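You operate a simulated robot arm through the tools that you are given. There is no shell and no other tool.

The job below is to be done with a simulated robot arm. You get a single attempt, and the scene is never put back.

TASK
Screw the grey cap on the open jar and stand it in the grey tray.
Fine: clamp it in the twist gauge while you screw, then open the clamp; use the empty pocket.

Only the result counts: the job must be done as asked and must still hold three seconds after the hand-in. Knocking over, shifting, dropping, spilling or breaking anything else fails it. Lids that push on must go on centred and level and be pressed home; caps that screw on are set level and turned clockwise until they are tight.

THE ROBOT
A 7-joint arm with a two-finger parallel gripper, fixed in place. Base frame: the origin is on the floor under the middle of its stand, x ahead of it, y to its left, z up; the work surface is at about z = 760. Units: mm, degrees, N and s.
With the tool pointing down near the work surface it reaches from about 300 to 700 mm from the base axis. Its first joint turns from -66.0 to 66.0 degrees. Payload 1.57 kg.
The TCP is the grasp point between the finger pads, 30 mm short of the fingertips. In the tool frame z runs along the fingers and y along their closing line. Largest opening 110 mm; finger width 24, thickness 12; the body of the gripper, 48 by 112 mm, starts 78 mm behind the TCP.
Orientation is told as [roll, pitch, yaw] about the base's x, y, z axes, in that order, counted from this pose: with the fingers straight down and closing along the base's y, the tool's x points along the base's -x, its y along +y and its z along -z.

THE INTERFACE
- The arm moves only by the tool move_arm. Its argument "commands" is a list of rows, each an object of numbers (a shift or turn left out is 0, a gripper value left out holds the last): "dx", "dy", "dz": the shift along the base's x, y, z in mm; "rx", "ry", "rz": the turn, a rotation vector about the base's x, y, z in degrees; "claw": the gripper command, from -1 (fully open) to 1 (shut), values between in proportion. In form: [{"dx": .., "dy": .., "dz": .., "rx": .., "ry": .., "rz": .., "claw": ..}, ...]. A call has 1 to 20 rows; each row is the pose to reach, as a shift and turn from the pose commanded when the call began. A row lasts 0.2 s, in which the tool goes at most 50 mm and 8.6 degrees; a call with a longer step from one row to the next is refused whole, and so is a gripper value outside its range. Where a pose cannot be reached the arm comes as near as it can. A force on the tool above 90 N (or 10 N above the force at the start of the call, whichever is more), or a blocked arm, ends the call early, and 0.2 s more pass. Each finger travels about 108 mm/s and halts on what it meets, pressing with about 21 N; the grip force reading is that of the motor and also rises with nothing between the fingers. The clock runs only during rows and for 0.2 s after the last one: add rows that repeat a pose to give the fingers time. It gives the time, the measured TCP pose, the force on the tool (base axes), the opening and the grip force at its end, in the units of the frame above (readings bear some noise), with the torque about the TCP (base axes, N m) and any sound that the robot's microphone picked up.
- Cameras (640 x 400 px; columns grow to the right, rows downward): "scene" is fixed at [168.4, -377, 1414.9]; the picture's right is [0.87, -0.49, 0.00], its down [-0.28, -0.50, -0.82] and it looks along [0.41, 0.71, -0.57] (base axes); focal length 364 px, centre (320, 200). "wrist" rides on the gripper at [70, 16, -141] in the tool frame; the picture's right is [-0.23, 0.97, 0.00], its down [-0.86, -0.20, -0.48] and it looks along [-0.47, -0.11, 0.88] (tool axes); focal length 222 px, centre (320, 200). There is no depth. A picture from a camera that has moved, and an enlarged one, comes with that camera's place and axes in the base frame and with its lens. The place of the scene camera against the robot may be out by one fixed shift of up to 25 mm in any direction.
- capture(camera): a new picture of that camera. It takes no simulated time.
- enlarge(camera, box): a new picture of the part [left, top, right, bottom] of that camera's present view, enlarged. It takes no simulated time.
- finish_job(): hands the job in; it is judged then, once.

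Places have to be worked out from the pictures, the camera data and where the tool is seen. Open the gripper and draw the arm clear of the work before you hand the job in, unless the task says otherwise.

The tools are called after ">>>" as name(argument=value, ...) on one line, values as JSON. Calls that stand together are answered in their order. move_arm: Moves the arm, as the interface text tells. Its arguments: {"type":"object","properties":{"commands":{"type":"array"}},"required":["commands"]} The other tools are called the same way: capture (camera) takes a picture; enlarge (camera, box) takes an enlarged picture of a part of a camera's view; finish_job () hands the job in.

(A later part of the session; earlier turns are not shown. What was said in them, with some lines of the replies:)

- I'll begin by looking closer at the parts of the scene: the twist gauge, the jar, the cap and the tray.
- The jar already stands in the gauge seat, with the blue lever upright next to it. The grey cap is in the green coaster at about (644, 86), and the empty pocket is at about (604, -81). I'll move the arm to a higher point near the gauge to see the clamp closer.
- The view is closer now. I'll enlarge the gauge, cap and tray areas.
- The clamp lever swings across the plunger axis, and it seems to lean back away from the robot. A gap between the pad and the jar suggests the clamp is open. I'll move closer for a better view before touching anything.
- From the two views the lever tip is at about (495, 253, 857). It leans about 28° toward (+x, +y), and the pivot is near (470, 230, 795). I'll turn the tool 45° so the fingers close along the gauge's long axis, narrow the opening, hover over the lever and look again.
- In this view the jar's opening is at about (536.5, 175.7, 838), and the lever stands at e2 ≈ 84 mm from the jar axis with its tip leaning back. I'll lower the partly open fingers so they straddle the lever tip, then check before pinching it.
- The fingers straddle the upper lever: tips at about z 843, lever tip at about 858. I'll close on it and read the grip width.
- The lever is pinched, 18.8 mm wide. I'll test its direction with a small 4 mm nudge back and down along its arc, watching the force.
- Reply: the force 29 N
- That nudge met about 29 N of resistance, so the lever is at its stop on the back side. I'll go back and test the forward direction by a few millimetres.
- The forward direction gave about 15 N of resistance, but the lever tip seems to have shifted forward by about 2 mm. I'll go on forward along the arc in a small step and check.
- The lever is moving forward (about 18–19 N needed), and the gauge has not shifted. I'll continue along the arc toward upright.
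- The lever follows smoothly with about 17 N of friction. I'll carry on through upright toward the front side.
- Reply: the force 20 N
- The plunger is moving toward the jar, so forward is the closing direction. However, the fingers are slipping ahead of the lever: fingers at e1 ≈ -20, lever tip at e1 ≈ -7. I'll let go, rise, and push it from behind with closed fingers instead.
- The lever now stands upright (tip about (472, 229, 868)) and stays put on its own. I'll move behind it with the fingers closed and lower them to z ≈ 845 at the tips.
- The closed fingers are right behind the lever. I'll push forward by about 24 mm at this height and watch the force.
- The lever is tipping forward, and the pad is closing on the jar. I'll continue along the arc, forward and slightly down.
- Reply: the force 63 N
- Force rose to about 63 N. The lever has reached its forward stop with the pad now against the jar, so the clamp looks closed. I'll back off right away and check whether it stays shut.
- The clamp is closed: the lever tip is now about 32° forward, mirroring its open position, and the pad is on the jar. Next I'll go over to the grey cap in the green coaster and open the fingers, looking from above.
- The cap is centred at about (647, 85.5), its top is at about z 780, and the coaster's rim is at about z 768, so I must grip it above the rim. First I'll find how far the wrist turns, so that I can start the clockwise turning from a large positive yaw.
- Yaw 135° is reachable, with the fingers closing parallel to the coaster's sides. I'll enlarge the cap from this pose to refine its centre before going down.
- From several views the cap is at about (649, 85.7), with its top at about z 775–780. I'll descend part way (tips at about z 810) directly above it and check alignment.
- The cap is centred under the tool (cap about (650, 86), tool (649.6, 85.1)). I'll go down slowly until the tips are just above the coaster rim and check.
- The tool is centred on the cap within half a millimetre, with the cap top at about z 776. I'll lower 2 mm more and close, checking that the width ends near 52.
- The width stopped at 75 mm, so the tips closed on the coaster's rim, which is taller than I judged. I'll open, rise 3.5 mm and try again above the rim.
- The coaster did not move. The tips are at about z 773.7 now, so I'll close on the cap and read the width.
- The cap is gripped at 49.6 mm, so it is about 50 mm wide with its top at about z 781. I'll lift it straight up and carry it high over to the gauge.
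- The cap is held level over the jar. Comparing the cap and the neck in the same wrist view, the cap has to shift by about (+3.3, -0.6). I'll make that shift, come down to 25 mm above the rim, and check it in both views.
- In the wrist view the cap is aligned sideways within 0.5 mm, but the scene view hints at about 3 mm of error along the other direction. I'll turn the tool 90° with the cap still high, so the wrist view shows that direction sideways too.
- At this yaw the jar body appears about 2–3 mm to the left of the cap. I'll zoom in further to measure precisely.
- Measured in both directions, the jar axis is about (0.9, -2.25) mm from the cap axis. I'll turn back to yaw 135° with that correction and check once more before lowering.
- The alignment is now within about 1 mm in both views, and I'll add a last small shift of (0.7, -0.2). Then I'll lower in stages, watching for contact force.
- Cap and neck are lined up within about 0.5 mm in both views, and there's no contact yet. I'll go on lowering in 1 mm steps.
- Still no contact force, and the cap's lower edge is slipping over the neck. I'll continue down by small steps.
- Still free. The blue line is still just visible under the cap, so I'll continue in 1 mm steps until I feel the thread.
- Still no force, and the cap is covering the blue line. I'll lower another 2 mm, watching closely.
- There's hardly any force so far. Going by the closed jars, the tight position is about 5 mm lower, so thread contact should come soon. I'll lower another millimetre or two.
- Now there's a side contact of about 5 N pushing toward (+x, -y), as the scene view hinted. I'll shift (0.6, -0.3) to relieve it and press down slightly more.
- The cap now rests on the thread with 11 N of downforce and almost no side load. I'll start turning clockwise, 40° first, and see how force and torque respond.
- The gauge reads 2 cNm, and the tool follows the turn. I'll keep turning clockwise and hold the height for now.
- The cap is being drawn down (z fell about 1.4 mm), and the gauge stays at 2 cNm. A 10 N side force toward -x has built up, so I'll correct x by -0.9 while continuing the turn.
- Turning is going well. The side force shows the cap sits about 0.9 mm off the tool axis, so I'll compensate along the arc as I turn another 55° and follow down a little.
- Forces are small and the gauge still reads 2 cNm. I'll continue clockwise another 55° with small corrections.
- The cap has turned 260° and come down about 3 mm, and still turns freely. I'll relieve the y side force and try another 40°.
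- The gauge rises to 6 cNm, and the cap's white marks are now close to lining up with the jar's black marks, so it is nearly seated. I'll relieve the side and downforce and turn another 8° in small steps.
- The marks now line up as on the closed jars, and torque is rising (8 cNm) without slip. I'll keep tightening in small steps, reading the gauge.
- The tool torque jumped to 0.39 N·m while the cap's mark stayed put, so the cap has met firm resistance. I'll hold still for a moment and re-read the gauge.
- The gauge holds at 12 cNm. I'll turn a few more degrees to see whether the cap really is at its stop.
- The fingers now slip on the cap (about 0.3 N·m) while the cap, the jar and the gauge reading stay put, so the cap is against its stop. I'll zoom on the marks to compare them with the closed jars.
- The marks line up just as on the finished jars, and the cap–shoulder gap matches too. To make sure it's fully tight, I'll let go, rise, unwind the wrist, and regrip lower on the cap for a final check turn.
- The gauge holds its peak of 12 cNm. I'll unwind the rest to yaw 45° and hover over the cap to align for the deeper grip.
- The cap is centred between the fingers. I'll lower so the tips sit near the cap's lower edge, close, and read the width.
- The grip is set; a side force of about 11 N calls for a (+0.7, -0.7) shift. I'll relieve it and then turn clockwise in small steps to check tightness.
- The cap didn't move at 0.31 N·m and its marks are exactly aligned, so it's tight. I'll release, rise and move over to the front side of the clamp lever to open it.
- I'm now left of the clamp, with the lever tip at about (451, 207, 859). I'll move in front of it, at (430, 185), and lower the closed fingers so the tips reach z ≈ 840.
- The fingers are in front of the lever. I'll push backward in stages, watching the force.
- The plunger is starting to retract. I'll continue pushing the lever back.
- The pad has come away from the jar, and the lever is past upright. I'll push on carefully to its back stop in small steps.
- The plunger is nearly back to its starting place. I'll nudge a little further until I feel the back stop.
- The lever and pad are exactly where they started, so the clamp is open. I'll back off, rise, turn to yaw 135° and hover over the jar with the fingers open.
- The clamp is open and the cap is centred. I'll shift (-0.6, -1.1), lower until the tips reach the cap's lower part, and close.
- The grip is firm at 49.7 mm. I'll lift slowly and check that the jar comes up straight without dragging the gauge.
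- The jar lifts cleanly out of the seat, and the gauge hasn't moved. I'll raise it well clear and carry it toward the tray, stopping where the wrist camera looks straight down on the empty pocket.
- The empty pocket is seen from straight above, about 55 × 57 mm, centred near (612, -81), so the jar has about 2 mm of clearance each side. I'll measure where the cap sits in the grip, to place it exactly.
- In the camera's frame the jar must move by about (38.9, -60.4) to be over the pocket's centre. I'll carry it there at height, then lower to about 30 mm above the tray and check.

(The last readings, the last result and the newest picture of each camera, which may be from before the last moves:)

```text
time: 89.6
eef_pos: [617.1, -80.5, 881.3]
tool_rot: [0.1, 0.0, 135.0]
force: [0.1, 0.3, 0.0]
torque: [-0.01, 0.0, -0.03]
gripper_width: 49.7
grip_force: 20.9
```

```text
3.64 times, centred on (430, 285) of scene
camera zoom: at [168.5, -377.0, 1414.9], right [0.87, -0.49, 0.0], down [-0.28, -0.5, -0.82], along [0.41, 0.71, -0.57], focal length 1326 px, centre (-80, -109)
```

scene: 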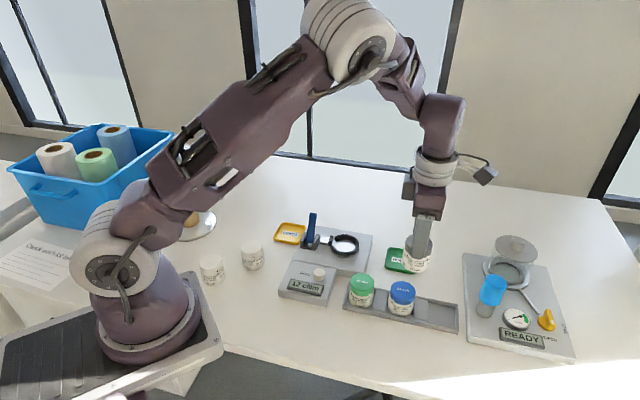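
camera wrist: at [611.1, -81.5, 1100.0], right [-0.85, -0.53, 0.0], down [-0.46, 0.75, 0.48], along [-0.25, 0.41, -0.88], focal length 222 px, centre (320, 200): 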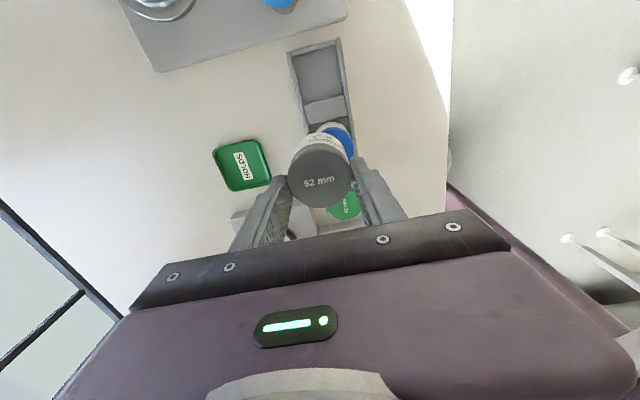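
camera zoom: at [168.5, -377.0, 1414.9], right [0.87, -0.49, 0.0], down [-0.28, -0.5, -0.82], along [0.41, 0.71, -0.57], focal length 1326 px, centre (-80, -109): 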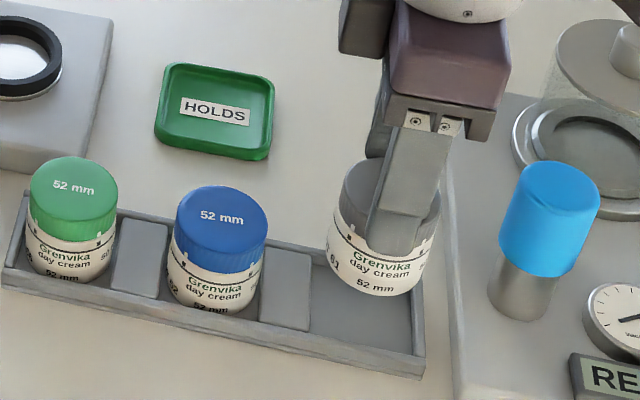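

The measured pose shows the tool ended about (3.3, 2.2) mm off the commanded spot. I'll correct by (-3.3, -2.2) and lower slightly, then measure again.

>>> move_arm(commands=[{"dx": -1.6, "dy": -1.1}, {"dx": -3.3, "dy": -2.2}, {"dx": -3.3, "dy": -2.2, "dz": -10}, {"dx": -3.3, "dy": -2.2, "dz": -10}, {"dx": -3.3, "dy": -2.2, "dz": -10}])

>>> enlarge(camera="wrist", box=[240, 90, 400, 210])

>>> enlarge(camera="scene", box=[410, 250, 465, 335])

```text
time: 90.8
eef_pos: [611.7, -84.1, 871.8]
tool_rot: [-0.1, 0.0, 135.1]
force: [0.2, -0.6, -1.1]
torque: [0.02, 0.03, -0.02]
gripper_width: 49.4
grip_force: 21.2
```

```text
3.33 times, centred on (320, 150) of wrist
camera zoom: at [648.3, -142.9, 1012.2], right [-0.85, -0.53, 0.0], down [-0.46, 0.75, 0.48], along [-0.25, 0.41, -0.88], focal length 740 px, centre (320, 367)
```

zoom: 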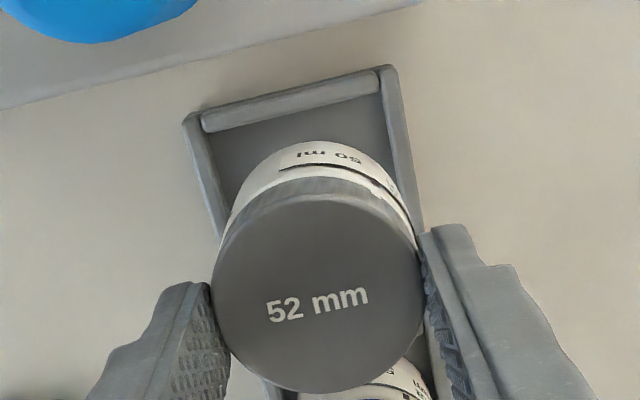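

```text
4.71 times, centred on (438, 292) of scene
camera zoom: at [168.5, -377.0, 1414.9], right [0.87, -0.49, 0.0], down [-0.28, -0.5, -0.82], along [0.41, 0.71, -0.57], focal length 1716 px, centre (-233, -235)
```

zoom: 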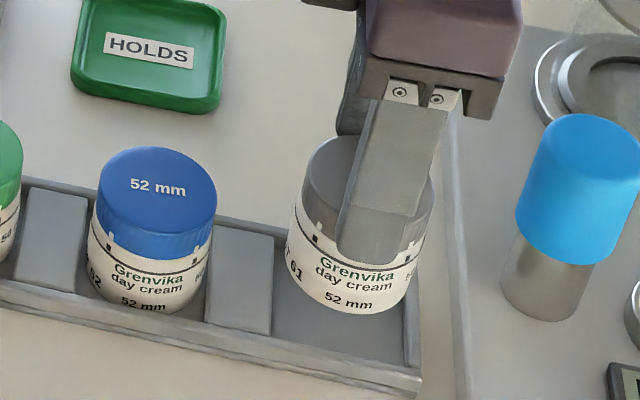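

Now the tool is at (610.1, -82.1), against a target of (611.6, -81.1). I'll trim by (+1.5, +1.0) and lower until the jar's base is just above the tray walls, then re-measure.

>>> move_arm(commands=[{"dx": 1.5, "dy": 1.0}, {"dx": 1.5, "dy": 1.0, "dz": -5}, {"dx": 1.5, "dy": 1.0, "dz": -9}, {"dx": 1.5, "dy": 1.0, "dz": -9}])

>>> enlarge(camera="wrist", box=[240, 90, 400, 210])

>>> enlarge(camera="scene", box=[410, 250, 465, 335])

```text
time: 91.8
eef_pos: [611.0, -84.1, 862.7]
tool_rot: [0.0, 0.0, 135.0]
force: [0.8, 0.5, -0.8]
torque: [-0.04, -0.01, 0.01]
gripper_width: 49.6
grip_force: 20.9
```

```text
3.33 times, centred on (320, 150) of wrist
camera zoom: at [649.6, -142.3, 1003.2], right [-0.85, -0.53, 0.0], down [-0.46, 0.75, 0.48], along [-0.25, 0.41, -0.88], focal length 740 px, centre (320, 367)
```

zoom: 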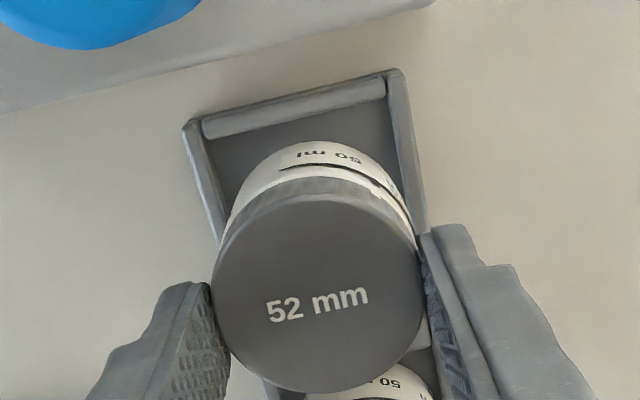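

```text
4.71 times, centred on (438, 292) of scene
camera zoom: at [168.5, -377.0, 1414.9], right [0.87, -0.49, 0.0], down [-0.28, -0.5, -0.82], along [0.41, 0.71, -0.57], focal length 1716 px, centre (-233, -235)
```

zoom: 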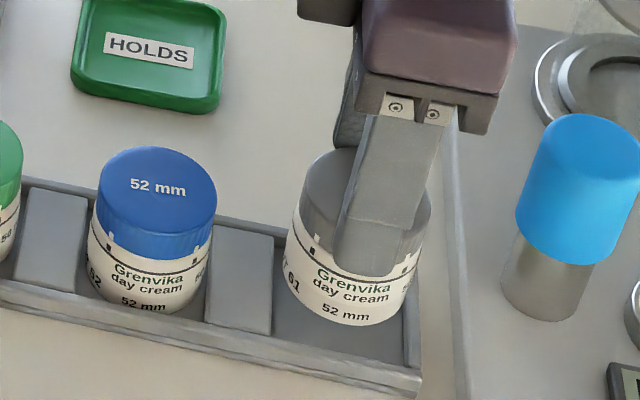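

The tool is now at (611.4, -81.5), with the base just above the walls. I'll zoom in on the gaps on both sides before lowering into the pocket.

>>> enlarge(camera="scene", box=[420, 285, 465, 335])

>>> enlarge(camera="wrist", box=[276, 95, 356, 150])

```text
8.00 times, centred on (442, 310) of scene
camera zoom: at [168.5, -377.0, 1414.9], right [0.87, -0.49, 0.0], down [-0.28, -0.5, -0.82], along [0.41, 0.71, -0.57], focal length 2916 px, centre (-660, -680)
```

zoom: 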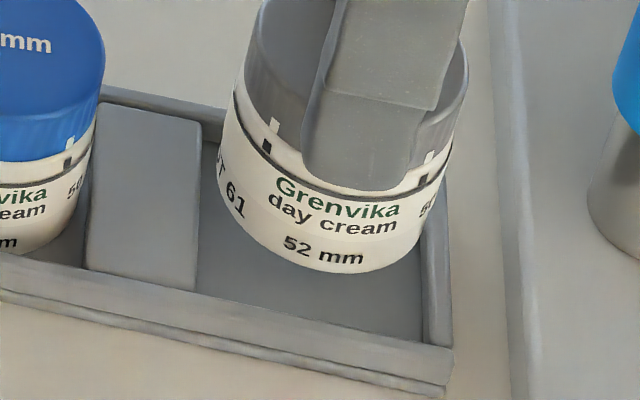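

```text
7.27 times, centred on (316, 122) of wrist
camera zoom: at [649.6, -142.3, 1003.2], right [-0.85, -0.53, 0.0], down [-0.46, 0.75, 0.48], along [-0.25, 0.41, -0.88], focal length 1615 px, centre (349, 764)
```

zoom: 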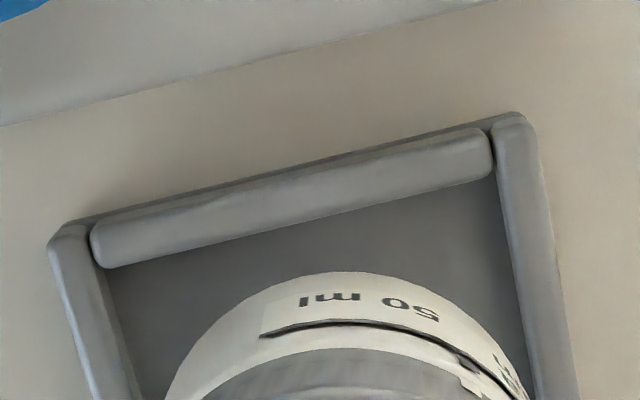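

From the gap measurements the jar should shift about (1.1, -0.1) to centre in the pocket. I'll apply this and lower in small steps, watching for early contact.

>>> move_arm(commands=[{"dx": 1.1, "dy": -0.1}, {"dx": 1.1, "dy": -0.1, "dz": -4}, {"dx": 1.1, "dy": -0.1, "dz": -8}, {"dx": 1.1, "dy": -0.1, "dz": -11}, {"dx": 1.1, "dy": -0.1, "dz": -11}])

>>> enlarge(camera="scene", box=[420, 285, 465, 335])

>>> enlarge(camera="wrist", box=[276, 95, 356, 150])

```text
time: 93.0
eef_pos: [615.1, -84.1, 851.0]
tool_rot: [0.0, 0.0, 135.0]
force: [0.4, 0.2, -0.4]
torque: [0.0, -0.02, -0.02]
gripper_width: 49.8
grip_force: 20.2
```

```text
8.00 times, centred on (442, 310) of scene
camera zoom: at [168.5, -377.0, 1414.9], right [0.87, -0.49, 0.0], down [-0.28, -0.5, -0.82], along [0.41, 0.71, -0.57], focal length 2916 px, centre (-660, -680)
```

zoom: 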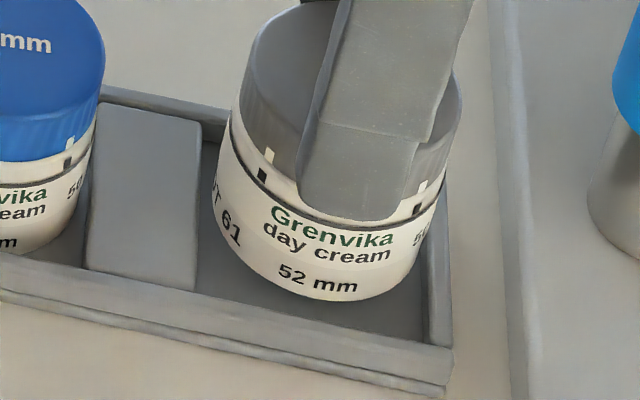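

```text
7.27 times, centred on (316, 122) of wrist
camera zoom: at [650.5, -142.6, 991.7], right [-0.85, -0.53, 0.0], down [-0.46, 0.75, 0.48], along [-0.25, 0.41, -0.88], focal length 1615 px, centre (349, 764)
```

zoom: 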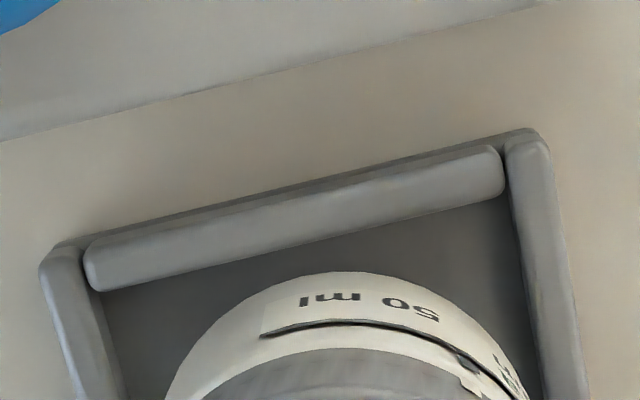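

Alignment is good in both views, with no contact yet. I'll add a tiny (0.4, 0.3) trim and lower further in small steps.

>>> move_arm(commands=[{"dx": 0.4, "dy": 0.3, "dz": -2}, {"dx": 0.4, "dy": 0.3, "dz": -4}, {"dx": 0.4, "dy": 0.3, "dz": -6}, {"dx": 0.4, "dy": 0.3, "dz": -6}])

>>> enlarge(camera="scene", box=[420, 285, 465, 335])

>>> enlarge(camera="wrist", box=[276, 95, 356, 150])

```text
time: 94.0
eef_pos: [614.8, -82.7, 845.3]
tool_rot: [0.0, 0.0, 135.0]
force: [0.5, -0.3, -0.2]
torque: [0.0, -0.01, -0.01]
gripper_width: 49.7
grip_force: 20.7
```

```text
8.00 times, centred on (442, 310) of scene
camera zoom: at [168.5, -377.0, 1414.9], right [0.87, -0.49, 0.0], down [-0.28, -0.5, -0.82], along [0.41, 0.71, -0.57], focal length 2916 px, centre (-660, -680)
```

zoom: 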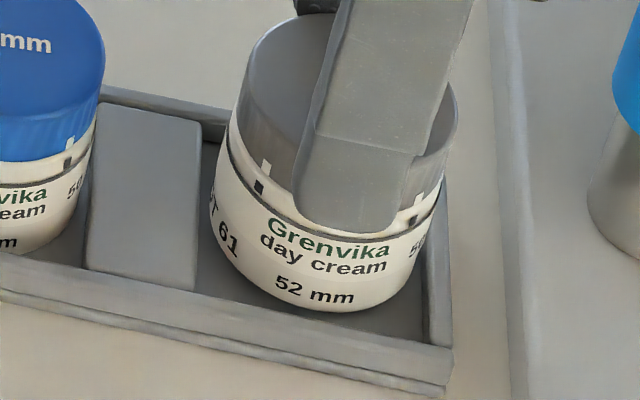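

```text
7.27 times, centred on (316, 122) of wrist
camera zoom: at [651.2, -142.2, 986.3], right [-0.85, -0.53, 0.0], down [-0.46, 0.75, 0.48], along [-0.25, 0.41, -0.88], focal length 1615 px, centre (349, 764)
```

zoom: 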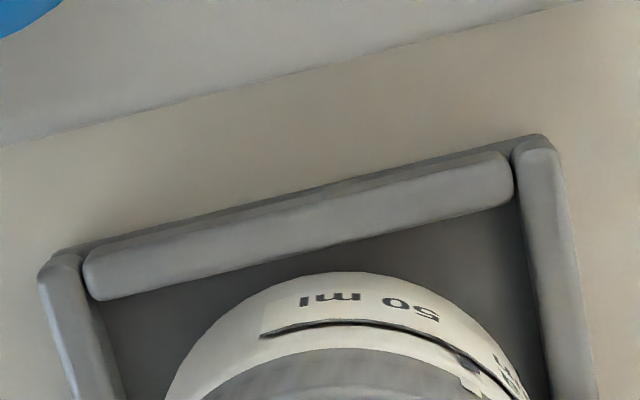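

The jar is entering the pocket freely. I'll lower the last few millimetres at 1 mm steps until it touches the floor.

>>> move_arm(commands=[{"dz": -1}, {"dz": -2}, {"dz": -3}, {"dz": -4}, {"dz": -4}])

>>> enlarge(camera="scene", box=[420, 285, 465, 335])

```text
time: 95.2
eef_pos: [613.5, -81.3, 842.9]
tool_rot: [0.0, -0.1, 135.0]
force: [0.6, -0.6, -0.7]
torque: [0.01, 0.02, 0.04]
gripper_width: 49.4
grip_force: 21.0
```

```text
8.00 times, centred on (442, 310) of scene
camera zoom: at [168.5, -377.0, 1414.9], right [0.87, -0.49, 0.0], down [-0.28, -0.5, -0.82], along [0.41, 0.71, -0.57], focal length 2916 px, centre (-660, -680)
```

zoom: 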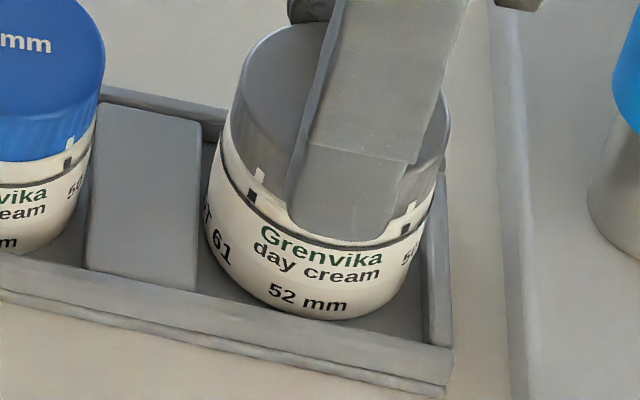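

No contact yet. The reading suggests a slight drift, so I'll check the wrist pose before the last millimetres.

>>> enlarge(camera="wrist", box=[276, 95, 356, 150])

```text
7.27 times, centred on (316, 122) of wrist
camera zoom: at [650.8, -141.3, 982.4], right [-0.85, -0.53, 0.0], down [-0.46, 0.75, 0.48], along [-0.25, 0.41, -0.88], focal length 1615 px, centre (349, 764)
```

zoom: 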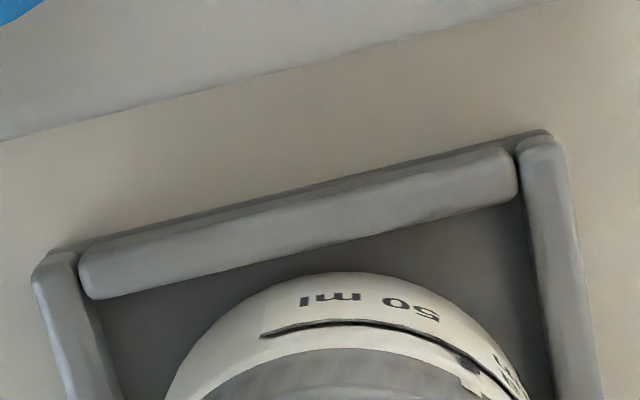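

It has drifted by about (-0.4, +0.9). I'll trim that back while lowering the last few millimetres.

>>> move_arm(commands=[{"dx": 0.5, "dy": -0.9, "dz": -0.5}, {"dx": 0.5, "dy": -0.9, "dz": -1.2}, {"dx": 0.5, "dy": -0.9, "dz": -2}, {"dx": 0.5, "dy": -0.9, "dz": -2}])

>>> enlarge(camera="scene", box=[420, 285, 465, 335])

```text
time: 96.2
eef_pos: [614.8, -83.7, 839.1]
tool_rot: [0.1, 0.0, 135.0]
force: [-0.9, 0.0, -1.5]
torque: [0.0, 0.0, 0.03]
gripper_width: 49.7
grip_force: 21.3
```

```text
8.00 times, centred on (442, 310) of scene
camera zoom: at [168.5, -377.0, 1414.9], right [0.87, -0.49, 0.0], down [-0.28, -0.5, -0.82], along [0.41, 0.71, -0.57], focal length 2916 px, centre (-660, -680)
```

zoom: 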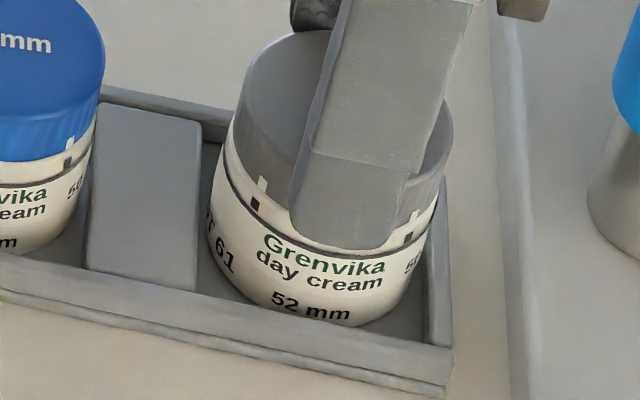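

No floor contact yet (only the hanging weight shows). I'll keep lowering in 0.7 mm steps.

>>> move_arm(commands=[{"dz": -0.7}, {"dz": -1.4}, {"dz": -2}, {"dz": -2}])

>>> enlarge(camera="scene", box=[420, 285, 465, 335])

>>> enlarge(camera="wrist", box=[276, 95, 356, 150])

```text
time: 97.2
eef_pos: [613.9, -83.0, 838.0]
tool_rot: [0.1, 0.0, 134.9]
force: [-0.8, 1.9, 9.2]
torque: [0.08, 0.11, 0.02]
gripper_width: 50.0
grip_force: 21.1
```

```text
8.00 times, centred on (442, 310) of scene
camera zoom: at [168.2, -377.0, 1415.0], right [0.87, -0.49, 0.0], down [-0.28, -0.5, -0.82], along [0.41, 0.71, -0.57], focal length 2916 px, centre (-660, -680)
```

zoom: 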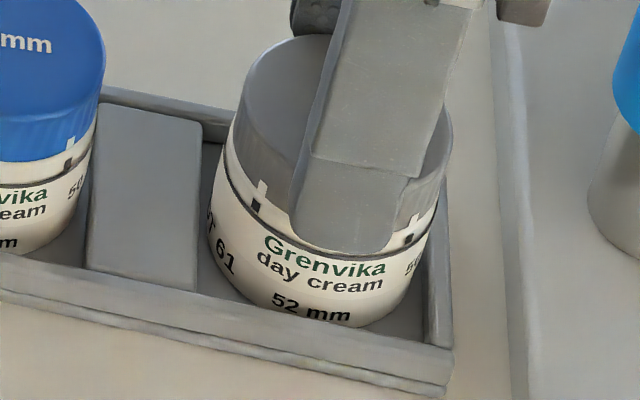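

```text
7.27 times, centred on (316, 122) of wrist
camera zoom: at [651.1, -142.6, 978.9], right [-0.85, -0.53, 0.0], down [-0.46, 0.75, 0.48], along [-0.25, 0.41, -0.88], focal length 1615 px, centre (349, 764)
```

zoom: 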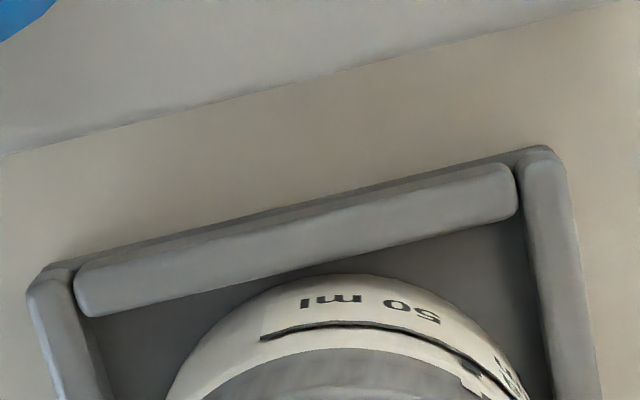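

There's contact at z ≈ 838 with 9 N upward and little side force, and the height matches the neighbouring jars, so the jar stands on the pocket floor. I'll ease off the downforce and open gently.

>>> move_arm(commands=[{"dz": 0.7}, {"dz": 0.7}, {"dz": 0.7, "claw": 0.0}, {"dz": 0.7, "claw": -0.2}, {"dz": 0.7, "claw": -0.2}])

>>> enlarge(camera="scene", box=[400, 265, 470, 335])

```text
time: 98.4
eef_pos: [614.6, -83.1, 838.2]
tool_rot: [0.0, 0.1, 134.9]
force: [0.1, 0.9, 0.9]
torque: [-0.02, -0.01, -0.03]
gripper_width: 66.0
grip_force: 0.0
```

```text
5.71 times, centred on (435, 300) of scene
camera zoom: at [168.4, -377.0, 1414.9], right [0.87, -0.49, 0.0], down [-0.28, -0.5, -0.82], along [0.41, 0.71, -0.57], focal length 2083 px, centre (-337, -371)
```

zoom: 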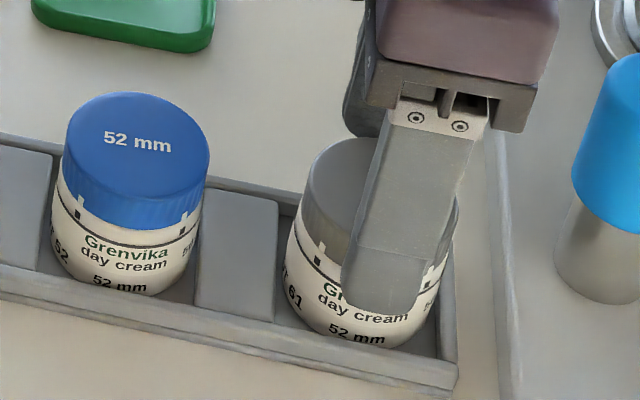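

The jar stands upright and the fingers are free (66 mm). I'll rise straight up and draw the arm clear.

>>> move_arm(commands=[{"dz": 10}, {"dz": 30}, {"dz": 65}, {"dz": 105}, {"dz": 150}, {"dx": -30, "dy": 25, "dz": 190}, {"dx": -65, "dy": 50, "dz": 220}, {"dx": -100, "dy": 75, "dz": 240, "claw": -0.6}, {"dx": -130, "dy": 100, "dz": 250, "claw": -1}, {"dx": -130, "dy": 100, "dz": 250, "claw": -1}])

>>> capture(camera="scene")

>>> enlarge(camera="scene", box=[340, 250, 470, 340])

>>> enlarge(camera="scene", box=[260, 200, 380, 310])

>>> enlarge(camera="scene", box=[415, 275, 465, 335])

```text
refused: row 6 steps farther than a row can; nothing moved
```

```text
taken
```

scene: 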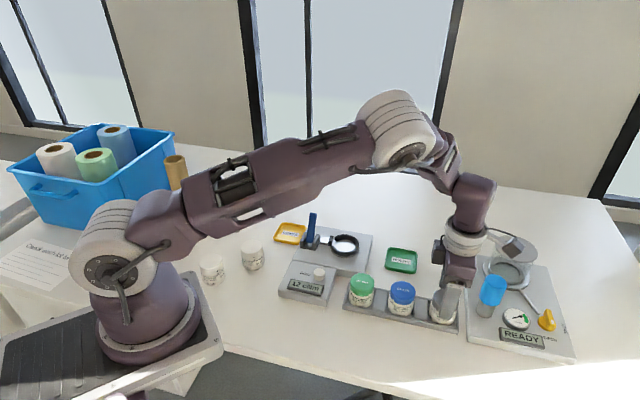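

```text
4.44 times, centred on (405, 295) of scene
camera zoom: at [168.4, -377.0, 1414.9], right [0.87, -0.49, 0.0], down [-0.28, -0.5, -0.82], along [0.41, 0.71, -0.57], focal length 1620 px, centre (-58, -222)
```

zoom: 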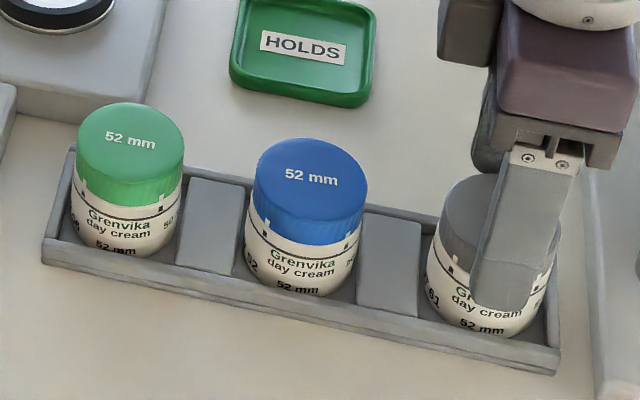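

```text
3.64 times, centred on (320, 255) of scene
camera zoom: at [168.4, -377.0, 1414.9], right [0.87, -0.49, 0.0], down [-0.28, -0.5, -0.82], along [0.41, 0.71, -0.57], focal length 1326 px, centre (320, 0)
```

zoom: 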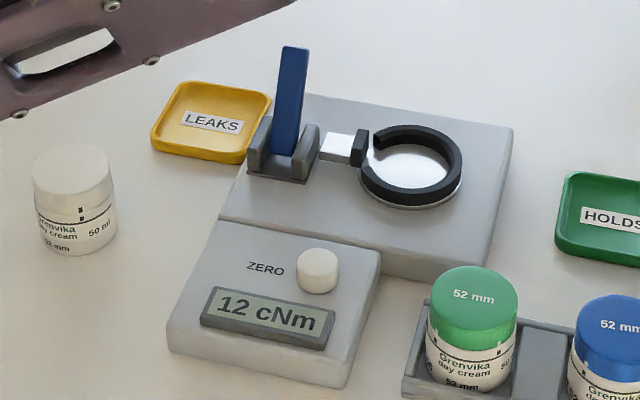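

```text
6.67 times, centred on (440, 305) of scene
camera zoom: at [168.4, -377.0, 1414.9], right [0.87, -0.49, 0.0], down [-0.28, -0.5, -0.82], along [0.41, 0.71, -0.57], focal length 2430 px, centre (-480, -500)
```

zoom: 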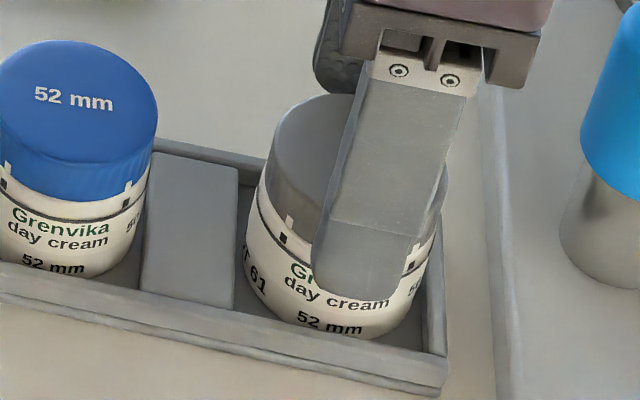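

That call was refused because one step was too long. The jar stands in the pocket like its neighbours, and the gauge, coasters and other jars look undisturbed. I'll rise with shorter steps.

>>> move_arm(commands=[{"dz": 8}, {"dz": 25}, {"dz": 55}, {"dz": 90}, {"dz": 125}, {"dz": 160}, {"dx": -20, "dy": 15, "dz": 190}, {"dx": -45, "dy": 30, "dz": 210}, {"dx": -75, "dy": 50, "dz": 220, "claw": -0.6}, {"dx": -105, "dy": 70, "dz": 230, "claw": -1}, {"dx": -135, "dy": 90, "dz": 240, "claw": -1}, {"dx": -135, "dy": 90, "dz": 240, "claw": -1}])

>>> capture(camera="scene")

>>> enlarge(camera="scene", box=[340, 250, 470, 340])

>>> enlarge(camera="scene", box=[420, 275, 465, 335])

>>> enlarge(camera="wrist", box=[200, 20, 440, 200])

```text
time: 101.0
eef_pos: [477.4, 5.3, 1078.9]
tool_rot: [0.0, 0.0, 135.0]
force: [0.0, 0.6, 0.4]
torque: [0.03, -0.03, -0.01]
gripper_width: 109.9
grip_force: 0.0
```

```text
taken
```

scene: 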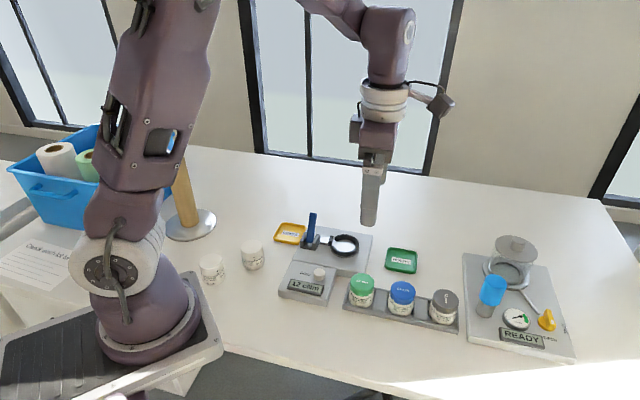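

```text
4.44 times, centred on (405, 295) of scene
camera zoom: at [168.4, -377.0, 1414.9], right [0.87, -0.49, 0.0], down [-0.28, -0.5, -0.82], along [0.41, 0.71, -0.57], focal length 1620 px, centre (-58, -222)
```

zoom: 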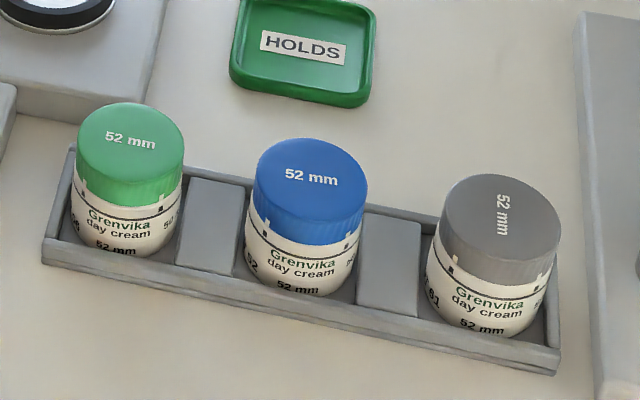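

```text
6.67 times, centred on (442, 305) of scene
camera zoom: at [168.4, -377.0, 1414.9], right [0.87, -0.49, 0.0], down [-0.28, -0.5, -0.82], along [0.41, 0.71, -0.57], focal length 2430 px, centre (-497, -500)
```

zoom: 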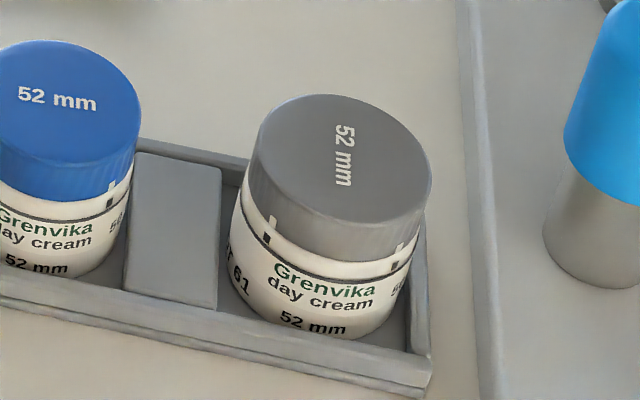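

```text
2.22 times, centred on (320, 110) of wrist
camera zoom: at [514.6, -53.4, 1219.5], right [-0.85, -0.53, 0.0], down [-0.46, 0.75, 0.48], along [-0.25, 0.41, -0.88], focal length 494 px, centre (320, 400)
```

zoom: 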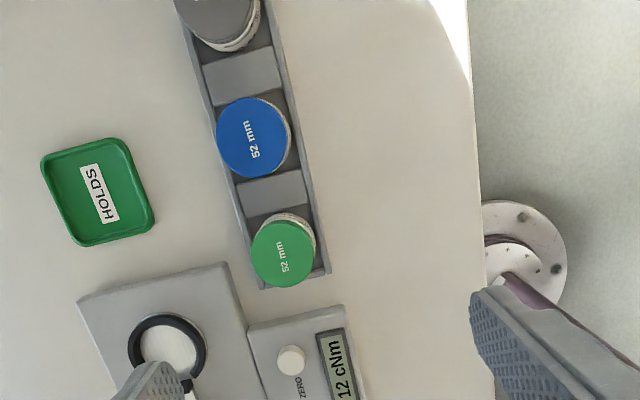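

The grey-capped jar stands upright in the once-empty pocket with its marks lined up. The clamp is open, the gripper is open and clear, and nothing else has moved. I'm handing the job in.

>>> finish_job()

```text
The job is handed in.
```

I screwed the grey cap onto the jar while it was clamped in the twist gauge, opened the clamp, and stood the jar in the tray's empty pocket. The job is handed in, but I have no verdict yet.

- **Cap:** it went on level and turned clockwise about 310° until it stopped. Its marks line up with the jar's, as on the finished jars.
- **Tightness:** the gauge's peak reading is 12 cNm. On a check turn with a fresh grip, the fingers slipped at about 0.3 N·m and the cap did not move. I take that as tight, though the gauge never showed as much torque as the arm felt.
- **Clamp:** the lever is back at its open stop and the pad is clear of the seat.
- **Jar:** it stands upright in the pocket, at the same height as its neighbours.
- **Other items:** my first try at gripping the cap closed on the green coaster's rim instead, so I let go and gripped higher. The coaster did not move, and in the last pictures nothing else looks shifted.
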